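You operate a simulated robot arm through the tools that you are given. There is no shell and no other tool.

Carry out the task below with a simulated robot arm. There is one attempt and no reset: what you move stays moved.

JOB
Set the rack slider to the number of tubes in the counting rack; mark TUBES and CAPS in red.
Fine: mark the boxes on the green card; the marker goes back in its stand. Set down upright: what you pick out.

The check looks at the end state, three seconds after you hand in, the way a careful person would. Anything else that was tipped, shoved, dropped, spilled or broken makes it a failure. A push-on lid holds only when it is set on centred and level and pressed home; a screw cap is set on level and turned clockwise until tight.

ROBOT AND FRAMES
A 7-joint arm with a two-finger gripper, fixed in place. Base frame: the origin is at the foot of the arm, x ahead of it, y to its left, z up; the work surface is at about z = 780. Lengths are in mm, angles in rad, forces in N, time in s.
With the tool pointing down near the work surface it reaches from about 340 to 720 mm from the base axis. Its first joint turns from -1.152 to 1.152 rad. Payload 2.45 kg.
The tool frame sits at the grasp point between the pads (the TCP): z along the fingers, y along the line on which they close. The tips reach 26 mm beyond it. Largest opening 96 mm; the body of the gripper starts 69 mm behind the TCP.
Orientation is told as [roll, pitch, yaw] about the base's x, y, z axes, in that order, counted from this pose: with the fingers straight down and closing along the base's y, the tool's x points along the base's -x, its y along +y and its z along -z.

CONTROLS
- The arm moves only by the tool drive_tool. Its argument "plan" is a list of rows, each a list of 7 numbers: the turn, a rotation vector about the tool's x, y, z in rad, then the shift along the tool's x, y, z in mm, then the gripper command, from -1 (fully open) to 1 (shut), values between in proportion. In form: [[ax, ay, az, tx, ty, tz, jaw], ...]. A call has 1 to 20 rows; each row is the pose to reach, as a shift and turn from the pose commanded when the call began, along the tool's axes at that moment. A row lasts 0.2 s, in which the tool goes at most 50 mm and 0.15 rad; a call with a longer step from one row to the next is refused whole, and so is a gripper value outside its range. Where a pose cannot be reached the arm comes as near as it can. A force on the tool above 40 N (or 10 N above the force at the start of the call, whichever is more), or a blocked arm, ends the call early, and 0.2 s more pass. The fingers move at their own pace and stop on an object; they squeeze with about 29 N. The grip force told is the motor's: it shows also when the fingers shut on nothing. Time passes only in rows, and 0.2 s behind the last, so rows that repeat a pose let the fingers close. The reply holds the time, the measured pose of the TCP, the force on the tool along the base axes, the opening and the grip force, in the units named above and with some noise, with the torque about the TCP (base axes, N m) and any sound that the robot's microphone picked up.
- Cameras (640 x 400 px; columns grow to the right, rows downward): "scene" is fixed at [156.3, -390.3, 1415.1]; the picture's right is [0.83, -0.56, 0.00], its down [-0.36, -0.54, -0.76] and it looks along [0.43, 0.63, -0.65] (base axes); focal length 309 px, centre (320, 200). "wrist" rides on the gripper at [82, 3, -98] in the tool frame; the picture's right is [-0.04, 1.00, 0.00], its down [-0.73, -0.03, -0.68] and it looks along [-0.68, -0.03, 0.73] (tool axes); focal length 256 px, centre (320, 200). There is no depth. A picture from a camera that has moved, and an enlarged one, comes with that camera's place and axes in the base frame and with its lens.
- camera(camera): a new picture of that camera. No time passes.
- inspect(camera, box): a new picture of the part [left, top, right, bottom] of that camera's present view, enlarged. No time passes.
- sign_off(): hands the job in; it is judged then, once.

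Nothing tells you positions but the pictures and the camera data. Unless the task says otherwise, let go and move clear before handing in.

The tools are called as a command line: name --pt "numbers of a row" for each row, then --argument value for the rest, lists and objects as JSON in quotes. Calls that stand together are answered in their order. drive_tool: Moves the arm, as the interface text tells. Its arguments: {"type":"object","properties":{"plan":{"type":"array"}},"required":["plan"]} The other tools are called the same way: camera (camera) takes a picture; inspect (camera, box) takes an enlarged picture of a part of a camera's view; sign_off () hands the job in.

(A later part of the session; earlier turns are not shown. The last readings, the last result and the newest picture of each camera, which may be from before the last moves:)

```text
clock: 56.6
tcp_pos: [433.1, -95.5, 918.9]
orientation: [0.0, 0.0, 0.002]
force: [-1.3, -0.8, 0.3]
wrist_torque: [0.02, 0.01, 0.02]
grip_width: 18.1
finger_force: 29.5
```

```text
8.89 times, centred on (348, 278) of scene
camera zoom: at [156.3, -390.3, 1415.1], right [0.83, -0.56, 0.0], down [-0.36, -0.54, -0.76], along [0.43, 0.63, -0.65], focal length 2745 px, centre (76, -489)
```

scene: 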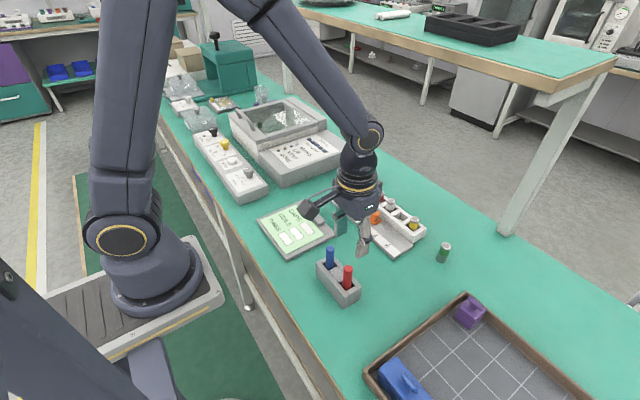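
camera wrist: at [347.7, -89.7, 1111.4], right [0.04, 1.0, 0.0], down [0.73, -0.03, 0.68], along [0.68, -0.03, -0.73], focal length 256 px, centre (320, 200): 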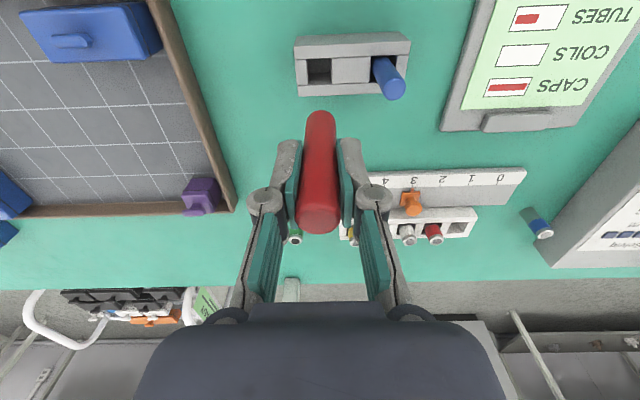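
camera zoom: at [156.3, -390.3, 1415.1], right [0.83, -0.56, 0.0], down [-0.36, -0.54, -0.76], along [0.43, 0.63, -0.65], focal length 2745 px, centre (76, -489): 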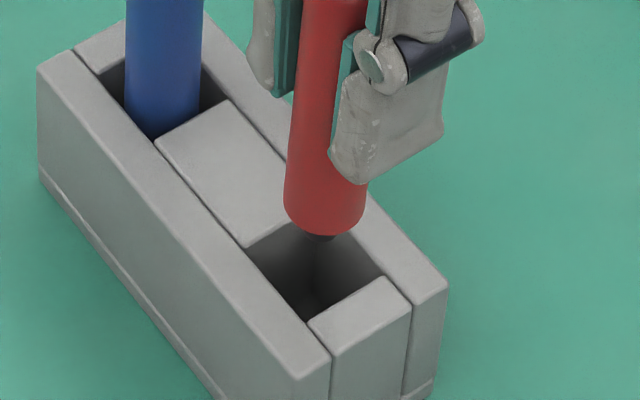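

Cross-checking both views, the marker now needs about +2.2 mm in y to be centred over the hole; x is fine.

drive_tool --pt "0 0 0 0.1 1.1 0 1" --pt "0 0 0 0.2 2.1 0 1" --pt "0 0 0 0.2 2.1 0 1" --pt "0 0 0 0.2 2.1 0 1"

inspect --camera "wrist" --box '[250, 50, 440, 240]'

inspect --camera "scene" --box '[325, 255, 370, 300]'

```text
clock: 57.6
tcp_pos: [434.1, -92.3, 918.2]
orientation: [0.0, 0.0, 0.0]
force: [0.6, 0.1, -0.5]
wrist_torque: [0.01, 0.02, 0.0]
grip_width: 18.3
finger_force: 29.1
```

```text
2.11 times, centred on (345, 145) of wrist
camera zoom: at [351.5, -90.4, 1015.7], right [0.04, 1.0, 0.0], down [0.73, -0.03, 0.68], along [0.68, -0.03, -0.73], focal length 539 px, centre (267, 316)
```

zoom: 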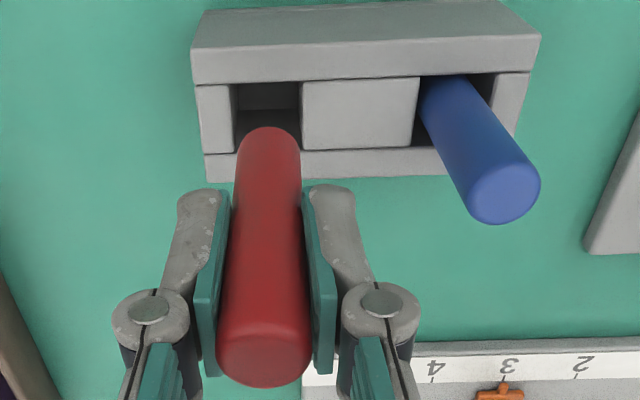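

```text
8.89 times, centred on (348, 278) of scene
camera zoom: at [156.3, -390.3, 1415.1], right [0.83, -0.56, 0.0], down [-0.36, -0.54, -0.76], along [0.43, 0.63, -0.65], focal length 2745 px, centre (76, -489)
```

zoom: 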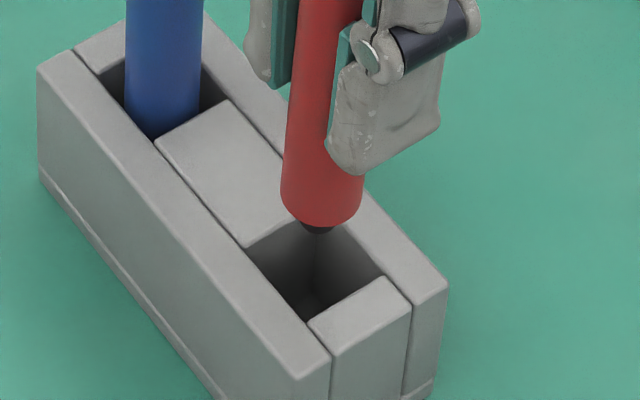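

Now centred in both views. Lowering in stages, starting with 20 mm so the nib just enters the hole.

drive_tool --pt "0 0 0 0.5 0 7 1" --pt "0 0 0 0.5 0 14 1" --pt "0 0 0 0.5 0 20 1" --pt "0 0 0 0.5 0 20 1" --pt "0 0 0 0.5 0 20 1"

inspect --camera "wrist" --box '[250, 50, 440, 240]'

inspect --camera "scene" --box '[325, 255, 370, 300]'

```text
clock: 58.8
tcp_pos: [431.8, -93.4, 899.6]
orientation: [0.001, -0.001, 0.0]
force: [-0.2, 0.2, 0.9]
wrist_torque: [-0.03, 0.0, -0.01]
grip_width: 18.3
finger_force: 29.3
```

```text
2.11 times, centred on (345, 145) of wrist
camera zoom: at [350.2, -91.5, 995.9], right [0.04, 1.0, 0.0], down [0.73, -0.03, 0.68], along [0.68, -0.03, -0.73], focal length 539 px, centre (267, 316)
```

zoom: 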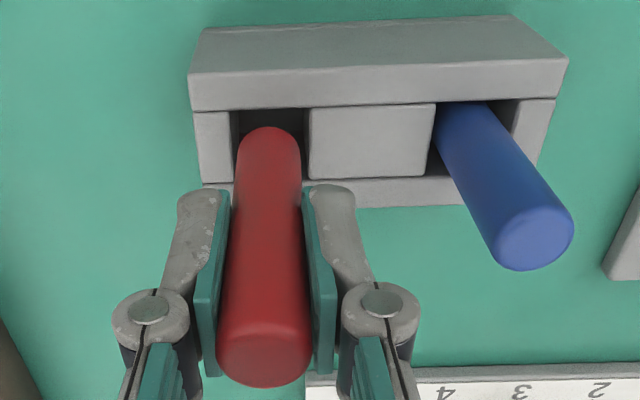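

```text
8.89 times, centred on (348, 278) of scene
camera zoom: at [156.3, -390.3, 1415.1], right [0.83, -0.56, 0.0], down [-0.36, -0.54, -0.76], along [0.43, 0.63, -0.65], focal length 2745 px, centre (76, -489)
```

zoom: 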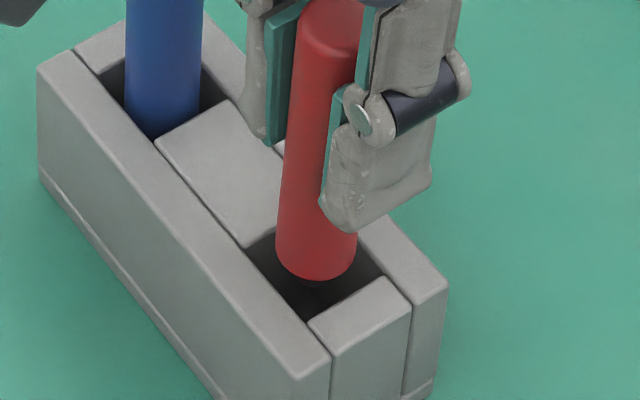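

The nib and body are entering the hole centrally with no force. Continue lowering another 18 mm and check.

drive_tool --pt "0 0 0 0 0 5 1" --pt "0 0 0 0 0 10 1" --pt "0 0 0 0 0 15 1" --pt "0 0 0 0 0 18 1" --pt "0 0 0 0 0 18 1"

inspect --camera "wrist" --box '[250, 50, 440, 240]'

inspect --camera "scene" --box '[325, 255, 370, 300]'

```text
clock: 60.0
tcp_pos: [431.7, -91.7, 881.6]
orientation: [-0.001, 0.001, -0.001]
force: [-0.3, 0.3, 0.1]
wrist_torque: [0.0, -0.02, 0.01]
grip_width: 18.2
finger_force: 28.7
```

```text
2.11 times, centred on (345, 145) of wrist
camera zoom: at [351.0, -90.7, 978.8], right [0.04, 1.0, 0.0], down [0.73, -0.03, 0.68], along [0.68, -0.03, -0.73], focal length 539 px, centre (267, 316)
```

zoom: 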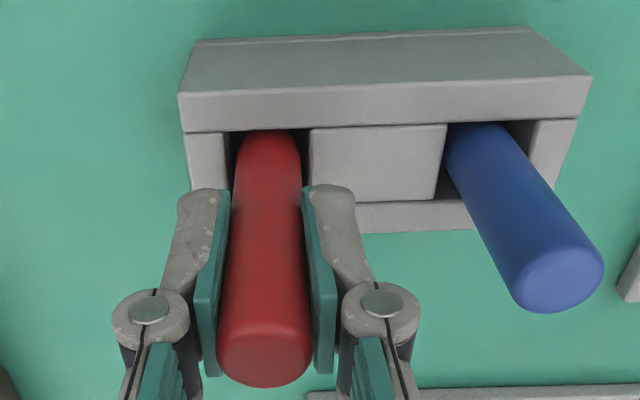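

```text
8.89 times, centred on (348, 278) of scene
camera zoom: at [156.3, -390.3, 1415.1], right [0.83, -0.56, 0.0], down [-0.36, -0.54, -0.76], along [0.43, 0.63, -0.65], focal length 2745 px, centre (76, -489)
```

zoom: 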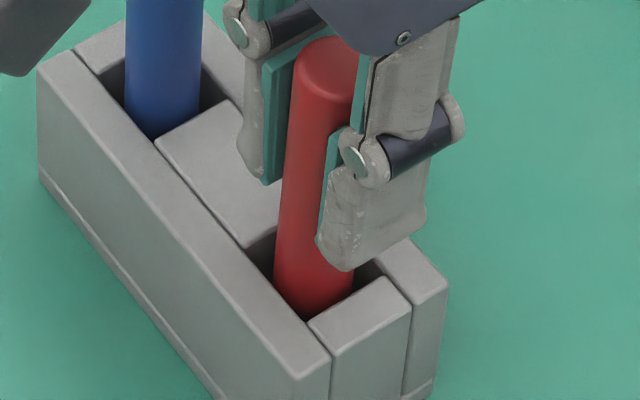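

The marker is well inside. Lowering 14 mm more, then I'll feel for the floor in small steps.

drive_tool --pt "0 0 0 0 0 5 1" --pt "0 0 0 0 0 10 1" --pt "0 0 0 0 0 14 1" --pt "0 0 0 0 0 14 1"

inspect --camera "scene" --box '[310, 230, 380, 310]'

```text
clock: 61.0
tcp_pos: [433.5, -92.2, 868.7]
orientation: [0.001, 0.0, 0.0]
force: [-1.0, 0.4, 0.3]
wrist_torque: [-0.02, -0.01, -0.01]
grip_width: 17.9
finger_force: 28.8
```

```text
5.00 times, centred on (345, 270) of scene
camera zoom: at [156.3, -390.3, 1415.1], right [0.83, -0.56, 0.0], down [-0.36, -0.54, -0.76], along [0.43, 0.63, -0.65], focal length 1544 px, centre (195, -150)
```

zoom: 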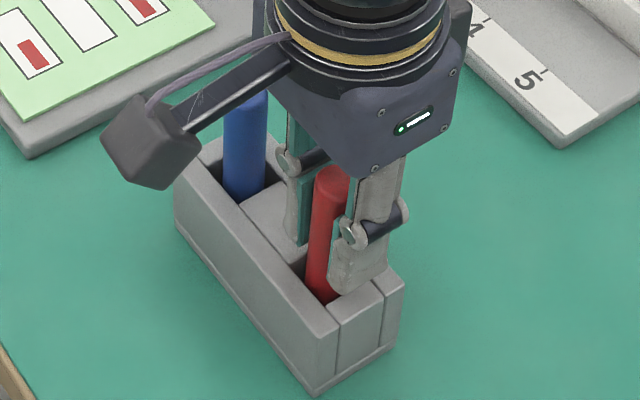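

drive_tool --pt "0 0 0 0 0 1 1" --pt "0 0 0 0 0 2 1" --pt "0 0 0 0 0 2 1"

```text
clock: 61.8
tcp_pos: [433.2, -90.9, 865.3]
orientation: [0.001, 0.001, -0.001]
force: [0.3, 0.4, 0.4]
wrist_torque: [-0.03, 0.01, 0.02]
grip_width: 18.2
finger_force: 28.7
```

drive_tool --pt "0 0 0 0 0 0.7 1" --pt "0 0 0 0 0 1.4 1" --pt "0 0 0 0 0 1.4 1"

```text
clock: 62.6
tcp_pos: [432.8, -90.2, 863.9]
orientation: [0.0, 0.0, 0.0]
force: [-0.6, 1.0, -0.5]
wrist_torque: [-0.01, -0.03, 0.01]
grip_width: 18.2
finger_force: 28.7
```

drive_tool --pt "0 0 0 0 0 0.7 1" --pt "0 0 0 0 0 1.4 1" --pt "0 0 0 0 0 1.4 1"

camera --camera "wrist"

inspect --camera "scene" --box '[325, 240, 375, 300]'

```text
clock: 63.4
tcp_pos: [433.9, -92.0, 862.1]
orientation: [-0.001, 0.001, 0.0]
force: [-1.1, 0.2, 4.5]
wrist_torque: [0.02, 0.07, 0.03]
grip_width: 18.4
finger_force: 29.6
```

```text
taken
camera wrist: at [351.7, -89.7, 959.0], right [0.04, 1.0, 0.0], down [0.73, -0.03, 0.68], along [0.68, -0.03, -0.73], focal length 256 px, centre (320, 200)
```

wrist: 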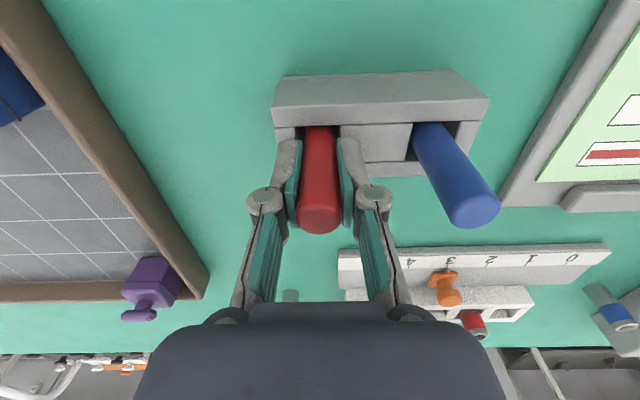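

```text
6.67 times, centred on (350, 270) of scene
camera zoom: at [156.3, -390.3, 1415.1], right [0.83, -0.56, 0.0], down [-0.36, -0.54, -0.76], along [0.43, 0.63, -0.65], focal length 2058 px, centre (120, -267)
```

zoom: 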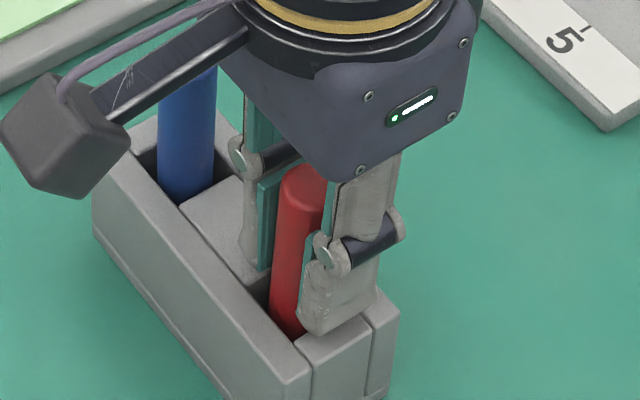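

The nib rests on the stand floor (4.5 N). Releasing the marker gently by opening to ~52 mm, then rising straight up.

drive_tool --pt "0 0 0 0 0 -0.2 0.5" --pt "0 0 0 0 0 -0.2 0.3" --pt "0 0 0 0 0 -0.2 0.1" --pt "0 0 0 0 0 -0.2 -0.1" --pt "0 0 0 0 0 -0.2 -0.1" --pt "0 0 0 0 0 -0.2 -0.1"

camera --camera "wrist"

inspect --camera "scene" --box '[310, 230, 380, 310]'

```text
clock: 64.8
tcp_pos: [433.7, -92.0, 862.6]
orientation: [0.0, 0.001, 0.001]
force: [0.4, 0.3, 0.2]
wrist_torque: [-0.01, -0.02, -0.02]
grip_width: 53.0
finger_force: 0.1
```

```text
taken
camera wrist: at [351.7, -89.6, 959.6], right [0.04, 1.0, 0.0], down [0.73, -0.03, 0.68], along [0.68, -0.03, -0.73], focal length 256 px, centre (320, 200)
```

wrist: 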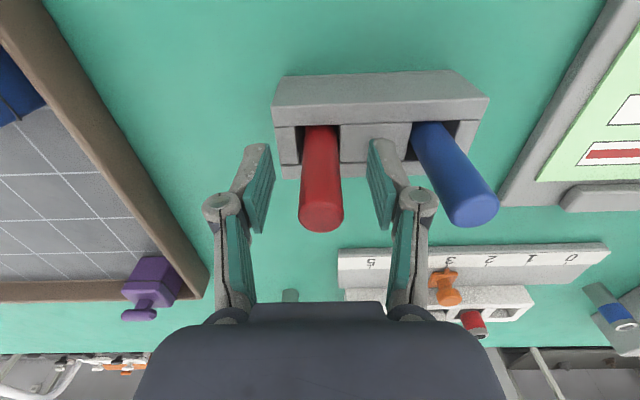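

```text
5.00 times, centred on (345, 270) of scene
camera zoom: at [156.3, -390.3, 1415.1], right [0.83, -0.56, 0.0], down [-0.36, -0.54, -0.76], along [0.43, 0.63, -0.65], focal length 1544 px, centre (195, -150)
```

zoom: 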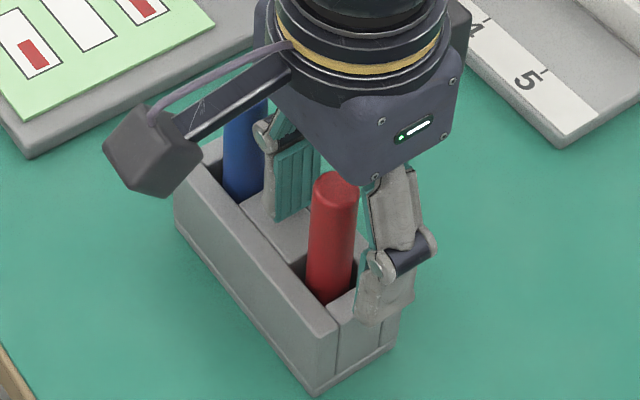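

The marker stands upright in its slot and is free of the fingers. I'll rise straight up well clear and verify everything.

drive_tool --pt "0 0 0 0 0 -10 -0.1" --pt "0 0 0 0 0 -30 -0.1" --pt "0 0 0 0 0 -60 -0.1" --pt "0 0 0 0 0 -100 -0.1" --pt "0 0 0 0 0 -140 -0.1" --pt "0 0 0 0 0 -180 -0.1" --pt "0 0 0 0 0 -220 -0.1" --pt "0 0 0 0 0 -220 -0.1"

camera --camera "wrist"

camera --camera "scene"

inspect --camera "scene" --box '[300, 230, 390, 315]'

inspect --camera "wrist" --box '[420, 0, 640, 160]'

```text
clock: 66.6
tcp_pos: [434.8, -89.5, 1082.0]
orientation: [0.0, 0.0, 0.001]
force: [-1.1, -0.1, 0.8]
wrist_torque: [0.01, 0.0, -0.01]
grip_width: 52.9
finger_force: 0.0
```

```text
taken
camera wrist: at [352.5, -86.5, 1178.8], right [0.04, 1.0, 0.0], down [0.73, -0.03, 0.68], along [0.68, -0.03, -0.73], focal length 256 px, centre (320, 200)
```

wrist: 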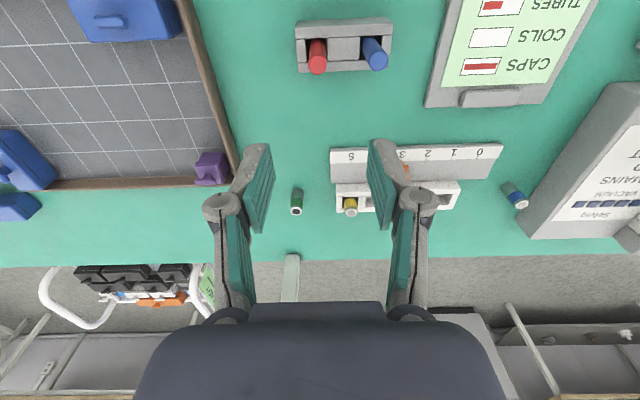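

```text
taken
```

scene: 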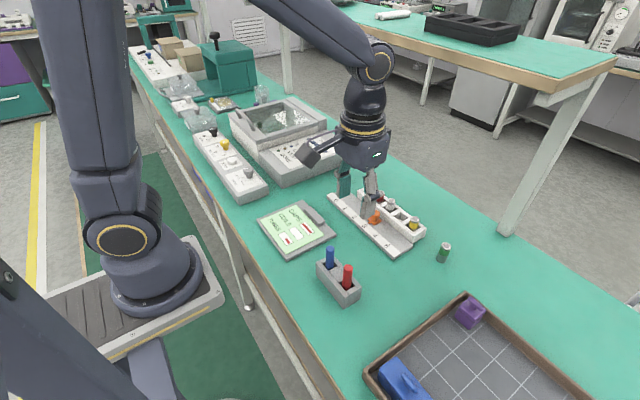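

```text
4.71 times, centred on (345, 272) of scene
camera zoom: at [156.3, -390.3, 1415.1], right [0.83, -0.56, 0.0], down [-0.36, -0.54, -0.76], along [0.43, 0.63, -0.65], focal length 1453 px, centre (202, -141)
```

zoom: 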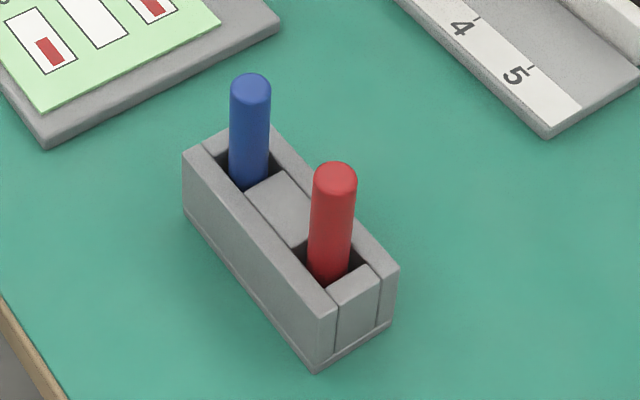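

```text
2.50 times, centred on (530, 80) of wrist
camera zoom: at [352.5, -86.5, 1178.8], right [0.04, 1.0, 0.0], down [0.73, -0.03, 0.68], along [0.68, -0.03, -0.73], focal length 640 px, centre (-205, 500)
```

zoom: 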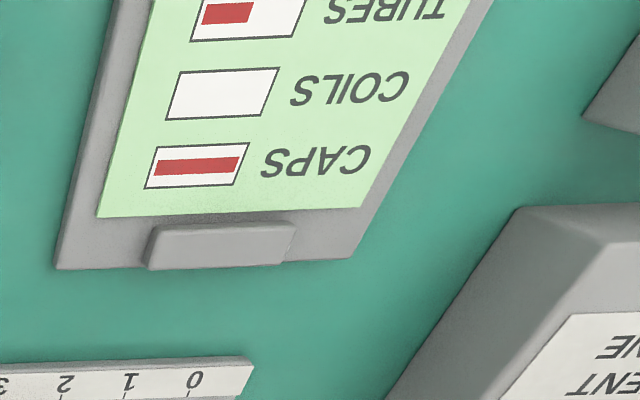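

The slider, stand and card all look good. The TUBES mark covers only half its box, though, so to be thorough I'll re-grip the marker and extend it with one firmer stroke, using the same procedure.

drive_tool --pt "0 0 0 0 -1 40 -0.1" --pt "0 0 0 0 -2 80 -0.1" --pt "0 0 0 0.5 -3 120 -0.1" --pt "0 0 0 0.5 -3 140 -0.1" --pt "0 0 0 0.5 -3 140 -0.1"

camera --camera "wrist"

```text
clock: 67.8
tcp_pos: [433.9, -96.2, 939.7]
orientation: [-0.001, 0.0, 0.001]
force: [-0.2, 1.2, -1.1]
wrist_torque: [0.0, -0.01, -0.03]
grip_width: 53.0
finger_force: 0.0
```

```text
taken
camera wrist: at [352.7, -94.4, 1036.9], right [0.04, 1.0, 0.0], down [0.73, -0.03, 0.68], along [0.68, -0.03, -0.73], focal length 256 px, centre (320, 200)
```

wrist: 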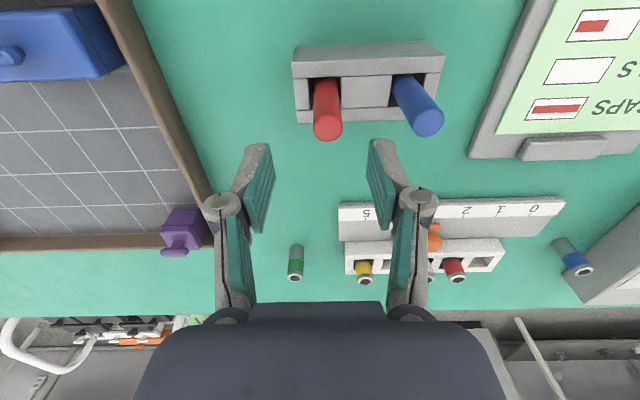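

The arm drifted ~4 mm in -y; I'll correct by +4.5 mm and continue down above the marker.

drive_tool --pt "0 0 0 1 4.4 0 -0.1" --pt "0 0 0 1 4.4 0 -0.1" --pt "0 0 0 1 4.4 15 -0.1" --pt "0 0 0 1 4.4 15 -0.1"

camera --camera "wrist"

```text
clock: 68.8
tcp_pos: [431.1, -90.4, 926.7]
orientation: [0.001, -0.001, -0.001]
force: [-0.2, -0.8, 0.0]
wrist_torque: [0.0, 0.04, 0.03]
grip_width: 53.0
finger_force: 0.0
```

```text
taken
camera wrist: at [350.5, -89.0, 1023.6], right [0.04, 1.0, 0.0], down [0.73, -0.03, 0.68], along [0.68, -0.03, -0.73], focal length 256 px, centre (320, 200)
```

wrist: 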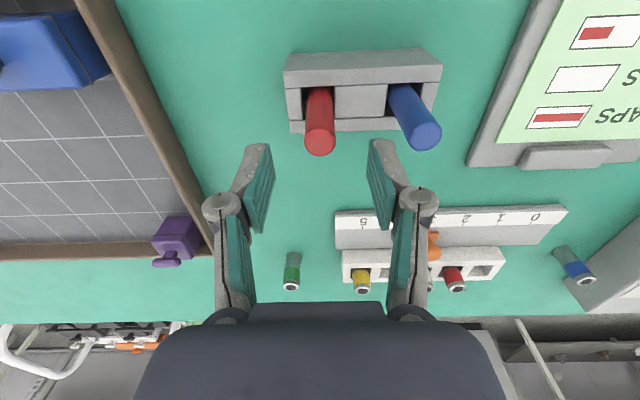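

Centred again. Descending to the grip height.

drive_tool --pt "0 0 0 -0.5 -0.5 20 -0.1" --pt "0 0 0 -0.5 -0.5 40 -0.1" --pt "0 0 0 -0.5 -0.5 54 -0.1" --pt "0 0 0 -0.5 -0.5 61 -0.1" --pt "0 0 0 -0.5 -0.5 61 -0.1"

camera --camera "wrist"

inspect --camera "scene" --box '[310, 230, 380, 310]'

```text
clock: 70.0
tcp_pos: [431.6, -91.4, 866.7]
orientation: [-0.001, 0.0, 0.0]
force: [0.3, 0.6, -0.2]
wrist_torque: [-0.01, 0.01, 0.0]
grip_width: 53.0
finger_force: 0.1
```

```text
taken
camera wrist: at [349.9, -89.2, 964.2], right [0.04, 1.0, 0.0], down [0.73, -0.03, 0.68], along [0.68, -0.03, -0.73], focal length 256 px, centre (320, 200)
```

wrist: 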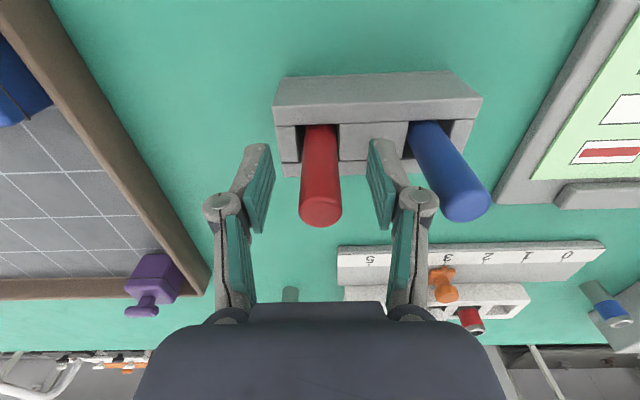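

```text
5.00 times, centred on (345, 270) of scene
camera zoom: at [156.3, -390.3, 1415.1], right [0.83, -0.56, 0.0], down [-0.36, -0.54, -0.76], along [0.43, 0.63, -0.65], focal length 1544 px, centre (195, -150)
```

zoom: 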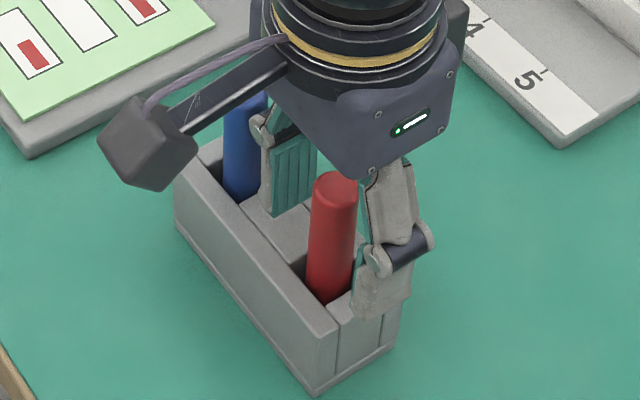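

Centred as before. Closing on the marker, then lifting straight up.

drive_tool --pt "0 0 0 0 0 0 0.2" --pt "0 0 0 0 0 0 0.4" --pt "0 0 0 0 0 0 0.6" --pt "0 0 0 0 0 0 1" --pt "0 0 0 0 0 0 1" --pt "0 0 0 0 0 0 1" --pt "0 0 0 0 0 0 1"

inspect --camera "wrist" --box '[250, 50, 440, 240]'

```text
clock: 71.6
tcp_pos: [431.6, -90.7, 867.8]
orientation: [0.0, 0.001, 0.0]
force: [0.0, 0.2, 0.3]
wrist_torque: [0.0, -0.01, 0.01]
grip_width: 18.5
finger_force: 28.7
```

```text
2.11 times, centred on (345, 145) of wrist
camera zoom: at [349.8, -89.3, 964.4], right [0.04, 1.0, 0.0], down [0.73, -0.03, 0.68], along [0.68, -0.03, -0.73], focal length 539 px, centre (267, 316)
```

zoom: 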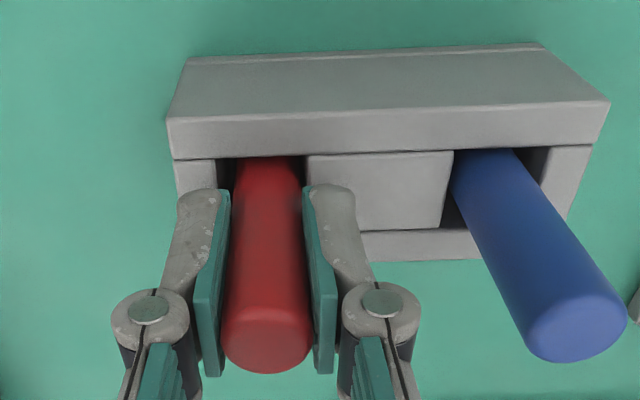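

drive_tool --pt "0 0 0 0 0 -12 1" --pt "0 0 0 0 0 -25 1" --pt "0 0 0 0 0 -40 1" --pt "0 0 0 0 0 -65 1" --pt "0 0 0 0 0 -100 1" --pt "0 0 0 0 0 -148 1" --pt "0 0 0 0 0 -148 1"

camera --camera "wrist"

inspect --camera "scene" --box '[300, 190, 400, 310]'

```text
clock: 73.2
tcp_pos: [432.0, -94.8, 1016.9]
orientation: [-0.001, 0.001, 0.001]
force: [-0.3, -0.6, -0.3]
wrist_torque: [0.0, 0.0, 0.03]
grip_width: 18.8
finger_force: 29.6
```

```text
taken
camera wrist: at [350.1, -93.0, 1112.9], right [0.04, 1.0, 0.0], down [0.73, -0.03, 0.68], along [0.68, -0.03, -0.73], focal length 256 px, centre (320, 200)
```

wrist: 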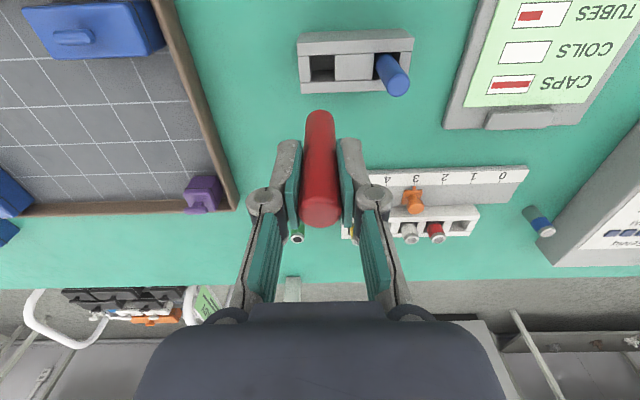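

```text
3.33 times, centred on (350, 250) of scene
camera zoom: at [156.3, -390.3, 1415.1], right [0.83, -0.56, 0.0], down [-0.36, -0.54, -0.76], along [0.43, 0.63, -0.65], focal length 1029 px, centre (220, 33)
```

zoom: 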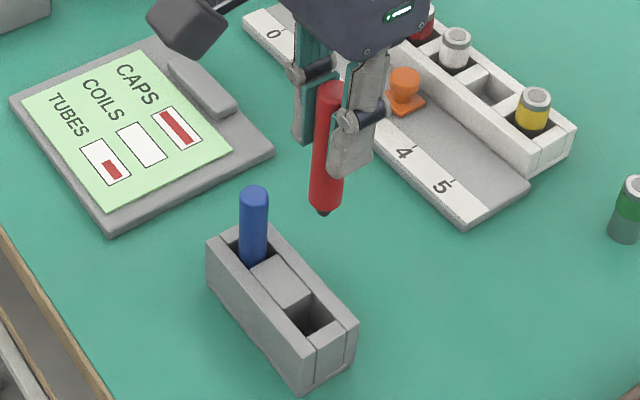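

Marker lifted cleanly. Moving it high over to TUBES, aiming the nib at y≈138.

drive_tool --pt "0 0 0 5 40 0 1" --pt "0 0 0 10 80 0 1" --pt "0 0 0 16 120 0 1" --pt "0 0 0 21 160 0 1" --pt "0 0 0 26 200 0 1" --pt "0 0 0 30.6 232 0 1" --pt "0 0 0 30.6 232 0 1" --pt "0 0 0 30.6 232 40 1" --pt "0 0 0 30.6 232 80 1" --pt "0 0 0 30.6 232 110 1" --pt "0 0 0 30.6 232 128 1" --pt "0 0 0 30.6 232 128 1"

camera --camera "wrist"

inspect --camera "scene" --box '[270, 200, 340, 260]'

```text
clock: 75.8
tcp_pos: [401.3, 141.1, 886.9]
orientation: [0.0, 0.0, 0.001]
force: [-0.2, 1.1, -0.1]
wrist_torque: [-0.01, 0.04, 0.0]
grip_width: 18.5
finger_force: 29.1
```

```text
taken
camera wrist: at [319.9, 142.5, 983.6], right [0.04, 1.0, 0.0], down [0.73, -0.03, 0.68], along [0.68, -0.03, -0.73], focal length 256 px, centre (320, 200)
```

wrist: 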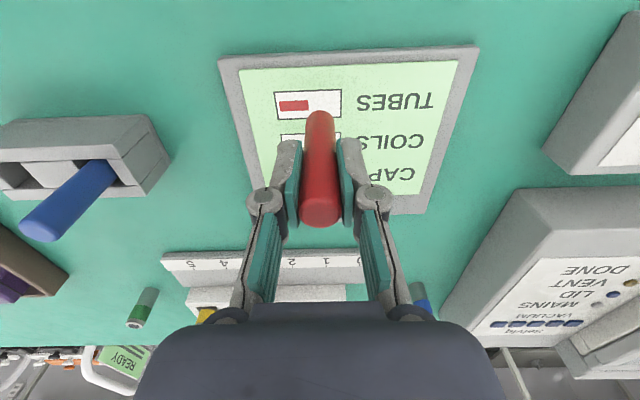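

```text
6.67 times, centred on (305, 230) of scene
camera zoom: at [156.3, -390.3, 1415.1], right [0.83, -0.56, 0.0], down [-0.36, -0.54, -0.76], along [0.43, 0.63, -0.65], focal length 2058 px, centre (420, 0)
```

zoom: 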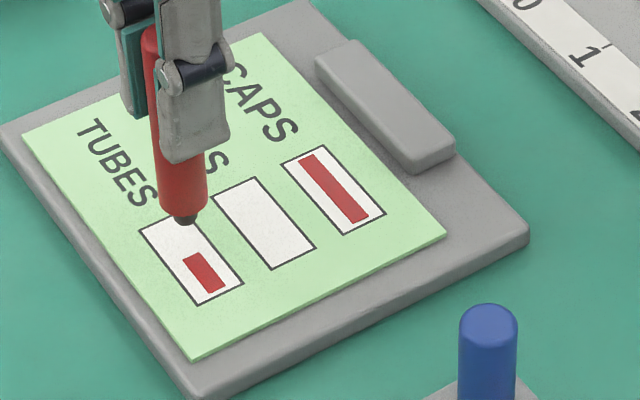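

On the box axis. Shifting 3 mm in -y and descending to just above the card.

drive_tool --pt "0 0 0 0 -3 3 1" --pt "0 0 0 0 -3 6 1" --pt "0 0 0 0 -3 9 1" --pt "0 0 0 0 -3 9 1"

inspect --camera "scene" --box '[280, 215, 320, 255]'

```text
clock: 76.8
tcp_pos: [401.7, 138.3, 877.1]
orientation: [-0.001, 0.002, 0.001]
force: [-0.2, 0.7, -0.4]
wrist_torque: [0.03, 0.0, 0.03]
grip_width: 18.6
finger_force: 28.9
```

```text
10.00 times, centred on (300, 235) of scene
camera zoom: at [156.3, -390.3, 1415.1], right [0.83, -0.56, 0.0], down [-0.36, -0.54, -0.76], along [0.43, 0.63, -0.65], focal length 3088 px, centre (520, -150)
```

zoom: 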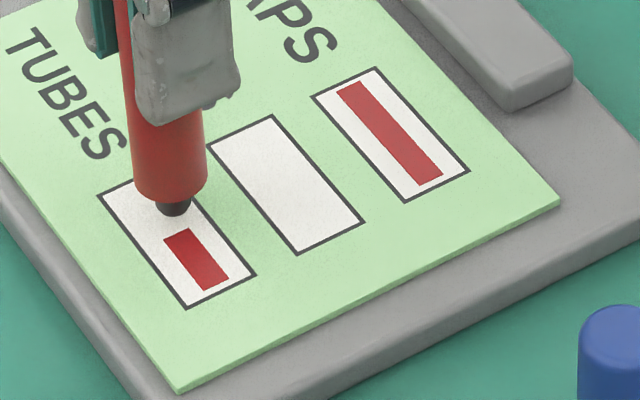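

drive_tool --pt "0 0 0 0 0 0.5 1" --pt "0 0 0 0 0 1 1" --pt "0 0 0 0 0 1 1"

```text
clock: 77.6
tcp_pos: [401.3, 137.1, 876.3]
orientation: [0.0, 0.001, -0.001]
force: [0.1, -0.7, -0.5]
wrist_torque: [0.02, -0.02, 0.04]
grip_width: 18.6
finger_force: 28.9
```

drive_tool --pt "0 0 0 0 0 0.5 1" --pt "0 0 0 0 0 0.9 1" --pt "0 0 0 0 0 0.9 1"

```text
clock: 78.4
tcp_pos: [400.5, 138.2, 876.2]
orientation: [0.0, 0.0, 0.0]
force: [-0.6, -0.7, 0.4]
wrist_torque: [-0.04, 0.01, -0.03]
grip_width: 18.2
finger_force: 28.7
```

drive_tool --pt "0 0 0 0 0 0.5 1" --pt "0 0 0 0 0 0.8 1" --pt "0 0 0 0 0 0.8 1"

inspect --camera "scene" --box '[280, 215, 320, 255]'

```text
clock: 79.2
tcp_pos: [401.1, 137.7, 874.6]
orientation: [0.0, 0.0, 0.0]
force: [-1.2, -0.1, 5.0]
wrist_torque: [-0.06, 0.1, 0.01]
grip_width: 18.5
finger_force: 29.1
```

```text
10.00 times, centred on (300, 235) of scene
camera zoom: at [156.2, -390.4, 1415.1], right [0.83, -0.56, 0.0], down [-0.36, -0.54, -0.76], along [0.43, 0.63, -0.65], focal length 3088 px, centre (520, -150)
```

zoom: 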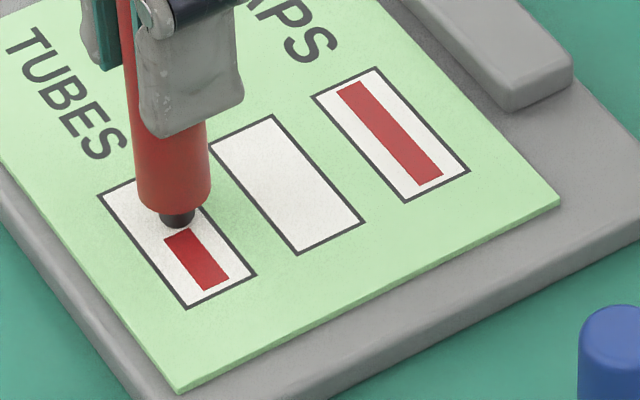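

Contact (5 N) right at the upper end of the existing mark. Pressing a bit more to ~14 N.

drive_tool --pt "0 0 0 0 0 0.3 1" --pt "0 0 0 0 0 0.5 1"

```text
clock: 79.8
tcp_pos: [401.6, 137.8, 872.7]
orientation: [0.002, 0.0, 0.0]
force: [-2.5, -2.1, 20.8]
wrist_torque: [-0.13, 0.21, 0.0]
grip_width: 18.4
finger_force: 28.9
```

drive_tool --pt "0 0 0 0 -2 -0.1 1" --pt "0 0 0 0 -4 -0.1 1" --pt "0 0 0 0 -6 -0.1 1" --pt "0 0 0 0 -8 -0.1 1" --pt "0 0 0 0 -10 -0.1 1" --pt "0 0 0 0 -12 -0.1 1"

inspect --camera "scene" --box '[280, 215, 320, 255]'

```text
clock: 81.2
tcp_pos: [400.8, 126.0, 874.7]
orientation: [0.002, 0.003, -0.002]
force: [-0.1, -0.9, -0.9]
wrist_torque: [0.0, 0.01, -0.01]
grip_width: 18.8
finger_force: 28.9
```

```text
10.00 times, centred on (300, 235) of scene
camera zoom: at [156.3, -390.3, 1415.1], right [0.83, -0.56, 0.0], down [-0.36, -0.54, -0.76], along [0.43, 0.63, -0.65], focal length 3088 px, centre (520, -150)
```

zoom: 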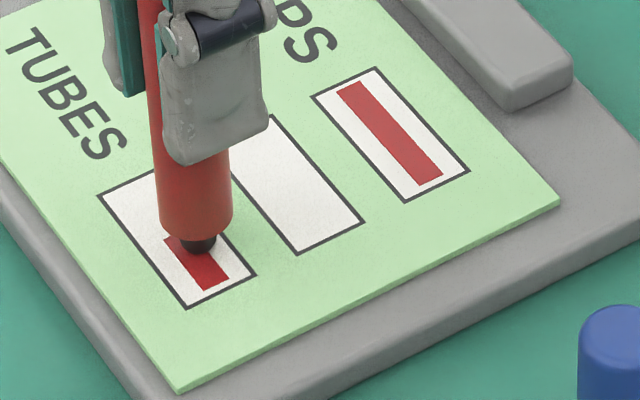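

Contact was lost midway. I'll lift a little to see the current mark.

drive_tool --pt "0 0 0 0 0 -10 1" --pt "0 0 0 0 0 -35 1" --pt "0 0 0 0 0 -55 1" --pt "0 0 0 0 0 -55 1"

inspect --camera "scene" --box '[270, 200, 340, 260]'

inspect --camera "wrist" --box '[240, 20, 440, 180]'

```text
clock: 82.2
tcp_pos: [401.8, 128.4, 930.6]
orientation: [-0.001, 0.0, 0.001]
force: [0.1, -0.1, 0.0]
wrist_torque: [0.01, 0.03, 0.02]
grip_width: 18.4
finger_force: 29.0
```

```text
6.67 times, centred on (305, 230) of scene
camera zoom: at [156.3, -390.3, 1415.1], right [0.83, -0.56, 0.0], down [-0.36, -0.54, -0.76], along [0.43, 0.63, -0.65], focal length 2058 px, centre (420, 0)
```

zoom: 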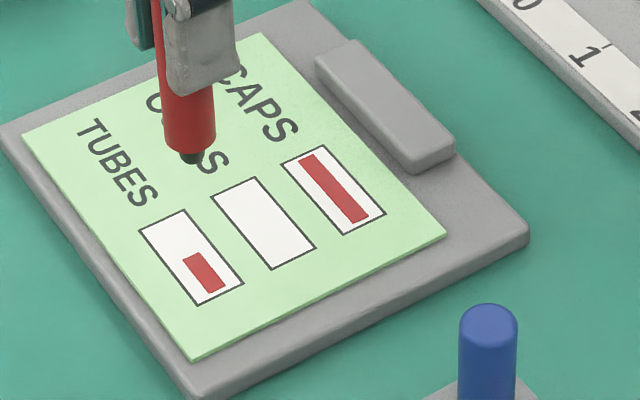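

```text
2.50 times, centred on (340, 100) of wrist
camera zoom: at [320.4, 130.8, 1027.6], right [0.04, 1.0, 0.0], down [0.73, -0.03, 0.68], along [0.68, -0.03, -0.73], focal length 640 px, centre (270, 450)
```

zoom: 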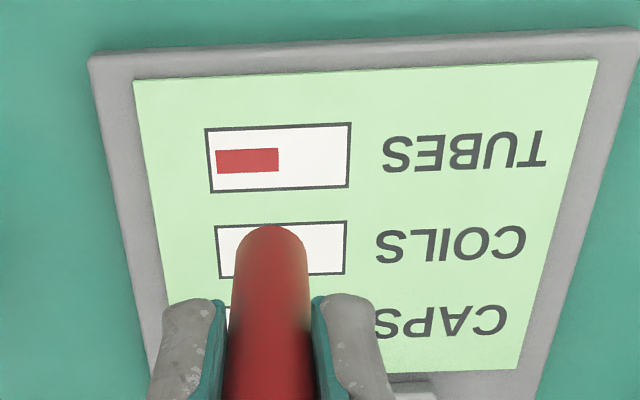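

The mark is unchanged since contact slipped off early. One more controlled try: press at y≈138 and drag in short segments, keeping contact force.

drive_tool --pt "0 0 0 0 4 15 1" --pt "0 0 0 0 9 30 1" --pt "0 0 0 0 9 45 1" --pt "0 0 0 0 9 53 1" --pt "0 0 0 0 9 53 1" --pt "0 0 0 0 9 53 1"

inspect --camera "scene" --box '[280, 215, 320, 255]'

```text
clock: 83.6
tcp_pos: [401.7, 134.9, 877.5]
orientation: [0.001, 0.0, 0.001]
force: [-0.1, -0.5, -0.4]
wrist_torque: [0.0, 0.01, -0.05]
grip_width: 18.7
finger_force: 29.1
```

```text
10.00 times, centred on (300, 235) of scene
camera zoom: at [156.3, -390.3, 1415.1], right [0.83, -0.56, 0.0], down [-0.36, -0.54, -0.76], along [0.43, 0.63, -0.65], focal length 3088 px, centre (520, -150)
```

zoom: 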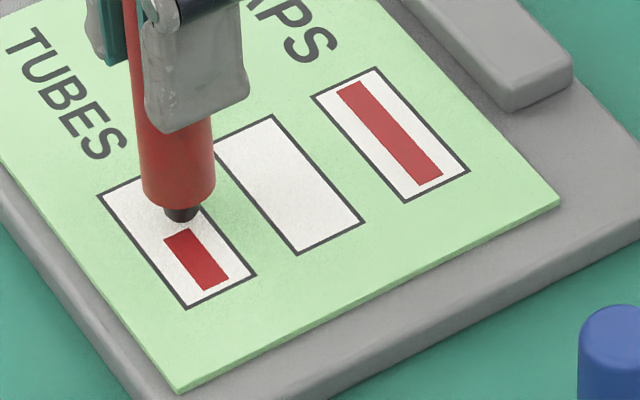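

drive_tool --pt "0 0 0 0 3 0.5 1" --pt "0 0 0 0 3 1.2 1" --pt "0 0 0 0 3 1.8 1" --pt "0 0 0 0 3 1.8 1"

```text
clock: 84.6
tcp_pos: [402.6, 137.7, 874.1]
orientation: [0.0, 0.001, 0.0]
force: [-1.2, -3.2, 13.2]
wrist_torque: [-0.14, 0.12, 0.0]
grip_width: 18.5
finger_force: 29.3
```

Contact at 13 N. Dragging -y in a short segment with slight continuous lowering.

drive_tool --pt "0 0 0 0 -1 0.1 1" --pt "0 0 0 0 -2 0.2 1" --pt "0 0 0 0 -3 0.3 1" --pt "0 0 0 0 -4 0.4 1"

```text
clock: 85.6
tcp_pos: [402.0, 134.1, 874.2]
orientation: [0.0, -0.001, 0.001]
force: [0.0, 2.4, 7.8]
wrist_torque: [0.18, -0.06, 0.0]
grip_width: 18.4
finger_force: 29.5
```

drive_tool --pt "0 0 0 0 -1 0.15 1" --pt "0 0 0 0 -2 0.25 1" --pt "0 0 0 0 -3 0.35 1" --pt "0 0 0 0 -4 0.45 1" --pt "0 0 0 0 -5 0.5 1"

inspect --camera "scene" --box '[280, 215, 320, 255]'

```text
clock: 86.8
tcp_pos: [400.9, 128.9, 874.3]
orientation: [0.001, -0.001, 0.001]
force: [-0.5, 3.7, 12.7]
wrist_torque: [0.3, 0.05, 0.01]
grip_width: 18.4
finger_force: 28.7
```

```text
10.00 times, centred on (300, 235) of scene
camera zoom: at [156.2, -390.3, 1415.1], right [0.83, -0.56, 0.0], down [-0.36, -0.54, -0.76], along [0.43, 0.63, -0.65], focal length 3088 px, centre (520, -150)
```

zoom: 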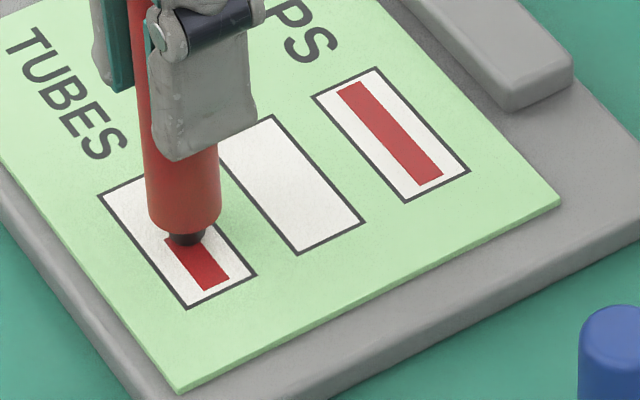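

Contact held well. I'll continue the stroke with a drag back in +y before lifting.

drive_tool --pt "0 0 0 0 1.5 0 1" --pt "0 0 0 0 3 0 1" --pt "0 0 0 0 4.5 0.1 1" --pt "0 0 0 0 6 0.2 1" --pt "0 0 0 0 8 0.2 1"

inspect --camera "scene" --box '[280, 215, 320, 255]'

```text
clock: 88.0
tcp_pos: [401.5, 136.8, 872.6]
orientation: [-0.001, -0.002, -0.001]
force: [-0.5, -5.7, 16.6]
wrist_torque: [-0.44, 0.02, 0.0]
grip_width: 18.6
finger_force: 29.3
```

```text
10.00 times, centred on (300, 235) of scene
camera zoom: at [156.1, -390.5, 1415.1], right [0.83, -0.56, 0.0], down [-0.36, -0.54, -0.76], along [0.43, 0.63, -0.65], focal length 3088 px, centre (520, -150)
```

zoom: 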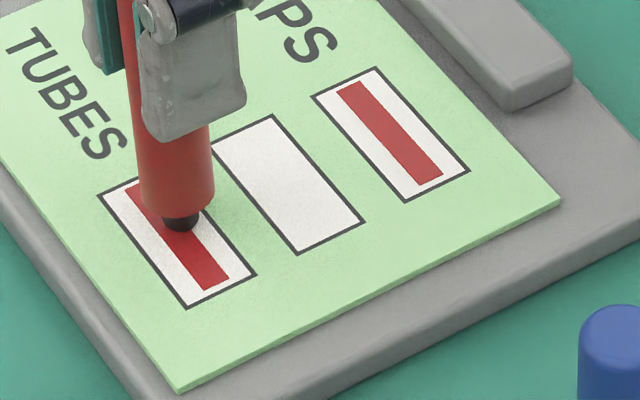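

The TUBES mark now spans its box as fully as CAPS. Lifting straight up and checking.

drive_tool --pt "0 0 0 0 0 -5 1" --pt "0 0 0 0 0 -20 1" --pt "0 0 0 0 0 -50 1" --pt "0 0 0 0 0 -90 1" --pt "0 0 0 0 0 -130 1" --pt "0 0 0 0 0 -145 1" --pt "0 0 0 0 0 -145 1"

inspect --camera "scene" --box '[270, 195, 340, 260]'

camera --camera "wrist"

```text
clock: 89.6
tcp_pos: [399.3, 137.9, 1014.9]
orientation: [0.0, 0.0, -0.001]
force: [0.7, 0.3, 0.7]
wrist_torque: [0.0, 0.0, -0.02]
grip_width: 18.2
finger_force: 29.2
```

```text
6.15 times, centred on (305, 228) of scene
camera zoom: at [156.3, -390.3, 1415.1], right [0.83, -0.56, 0.0], down [-0.36, -0.54, -0.76], along [0.43, 0.63, -0.65], focal length 1900 px, centre (412, 31)
```

zoom: 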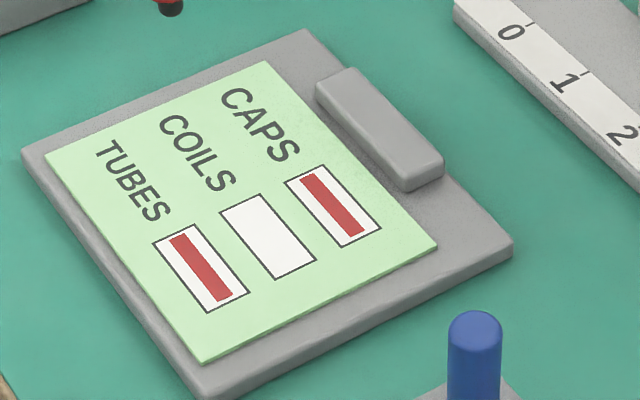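

```text
taken
camera wrist: at [317.9, 139.6, 1113.0], right [0.04, 1.0, 0.0], down [0.73, -0.03, 0.68], along [0.68, -0.03, -0.73], focal length 256 px, centre (320, 200)
```

wrist: 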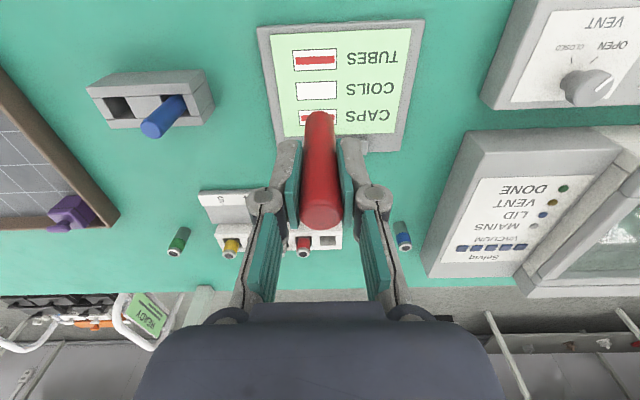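

Both marks are complete and COILS is clean. Carrying the marker high back to the stand.

drive_tool --pt "0 0 0 -5 -38 0 1" --pt "0 0 0 -10 -77 0 1" --pt "0 0 0 -15 -115 0 1" --pt "0 0 0 -20 -153 0 1" --pt "0 0 0 -25 -192 0 1" --pt "0 0 0 -30.6 -230 0 1" --pt "0 0 0 -30.6 -230 0 1" --pt "0 0 0 -30.6 -230 30 1" --pt "0 0 0 -30.6 -230 60 1" --pt "0 0 0 -30.6 -230 85 1" --pt "0 0 0 -30.6 -230 85 1"

inspect --camera "wrist" --box '[250, 50, 440, 240]'

inspect --camera "scene" --box '[325, 255, 370, 300]'

```text
clock: 92.0
tcp_pos: [433.1, -94.0, 930.6]
orientation: [-0.002, 0.0, 0.0]
force: [0.1, 0.3, 0.5]
wrist_torque: [-0.02, 0.01, -0.01]
grip_width: 18.4
finger_force: 28.7
```

```text
2.11 times, centred on (345, 145) of wrist
camera zoom: at [351.4, -91.0, 1028.0], right [0.04, 1.0, 0.0], down [0.73, -0.03, 0.68], along [0.68, -0.03, -0.73], focal length 539 px, centre (267, 316)
```

zoom: 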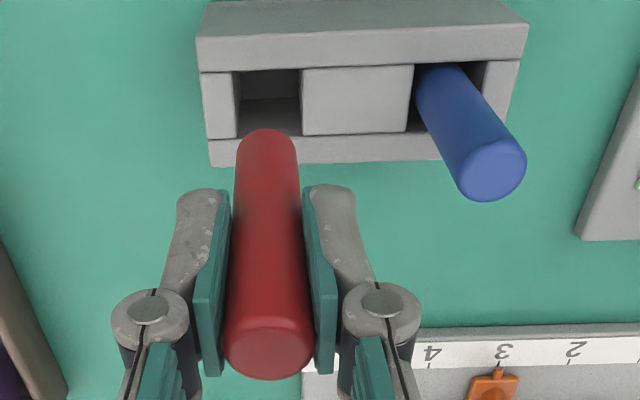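

```text
8.89 times, centred on (348, 278) of scene
camera zoom: at [156.3, -390.3, 1415.1], right [0.83, -0.56, 0.0], down [-0.36, -0.54, -0.76], along [0.43, 0.63, -0.65], focal length 2745 px, centre (76, -489)
```

zoom: 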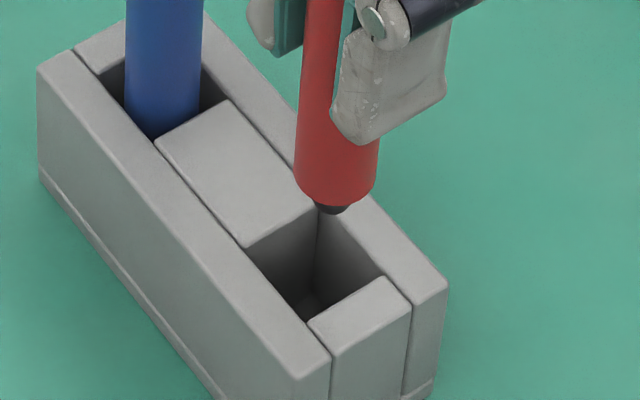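

The arm is ~2.7 mm too far in +x and ~1.2 mm in -y relative to the hole. Correcting before lowering.

drive_tool --pt "0 0 0 1.4 0.6 0 1" --pt "0 0 0 2.7 1.2 0 1" --pt "0 0 0 2.7 1.2 5 1" --pt "0 0 0 2.7 1.2 10 1" --pt "0 0 0 2.7 1.2 10 1" --pt "0 0 0 2.7 1.2 10 1"

inspect --camera "wrist" --box '[250, 50, 440, 240]'

inspect --camera "scene" --box '[325, 255, 370, 300]'

```text
clock: 93.4
tcp_pos: [429.7, -92.3, 922.4]
orientation: [-0.001, 0.0, -0.002]
force: [0.4, 1.1, -0.8]
wrist_torque: [0.02, 0.02, -0.01]
grip_width: 18.5
finger_force: 28.6
```

```text
2.11 times, centred on (345, 145) of wrist
camera zoom: at [347.3, -90.1, 1019.3], right [0.04, 1.0, 0.0], down [0.73, -0.03, 0.68], along [0.68, -0.03, -0.73], focal length 539 px, centre (267, 316)
```

zoom: 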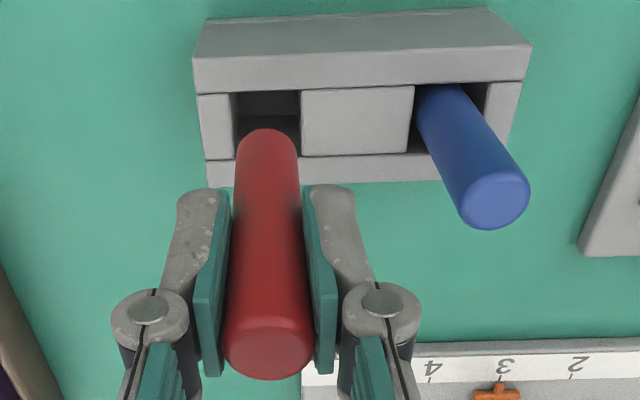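

```text
8.89 times, centred on (348, 278) of scene
camera zoom: at [156.3, -390.3, 1415.1], right [0.83, -0.56, 0.0], down [-0.36, -0.54, -0.76], along [0.43, 0.63, -0.65], focal length 2745 px, centre (76, -489)
```

zoom: 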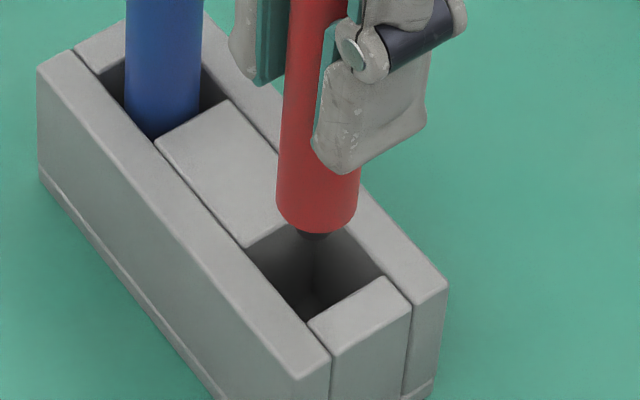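

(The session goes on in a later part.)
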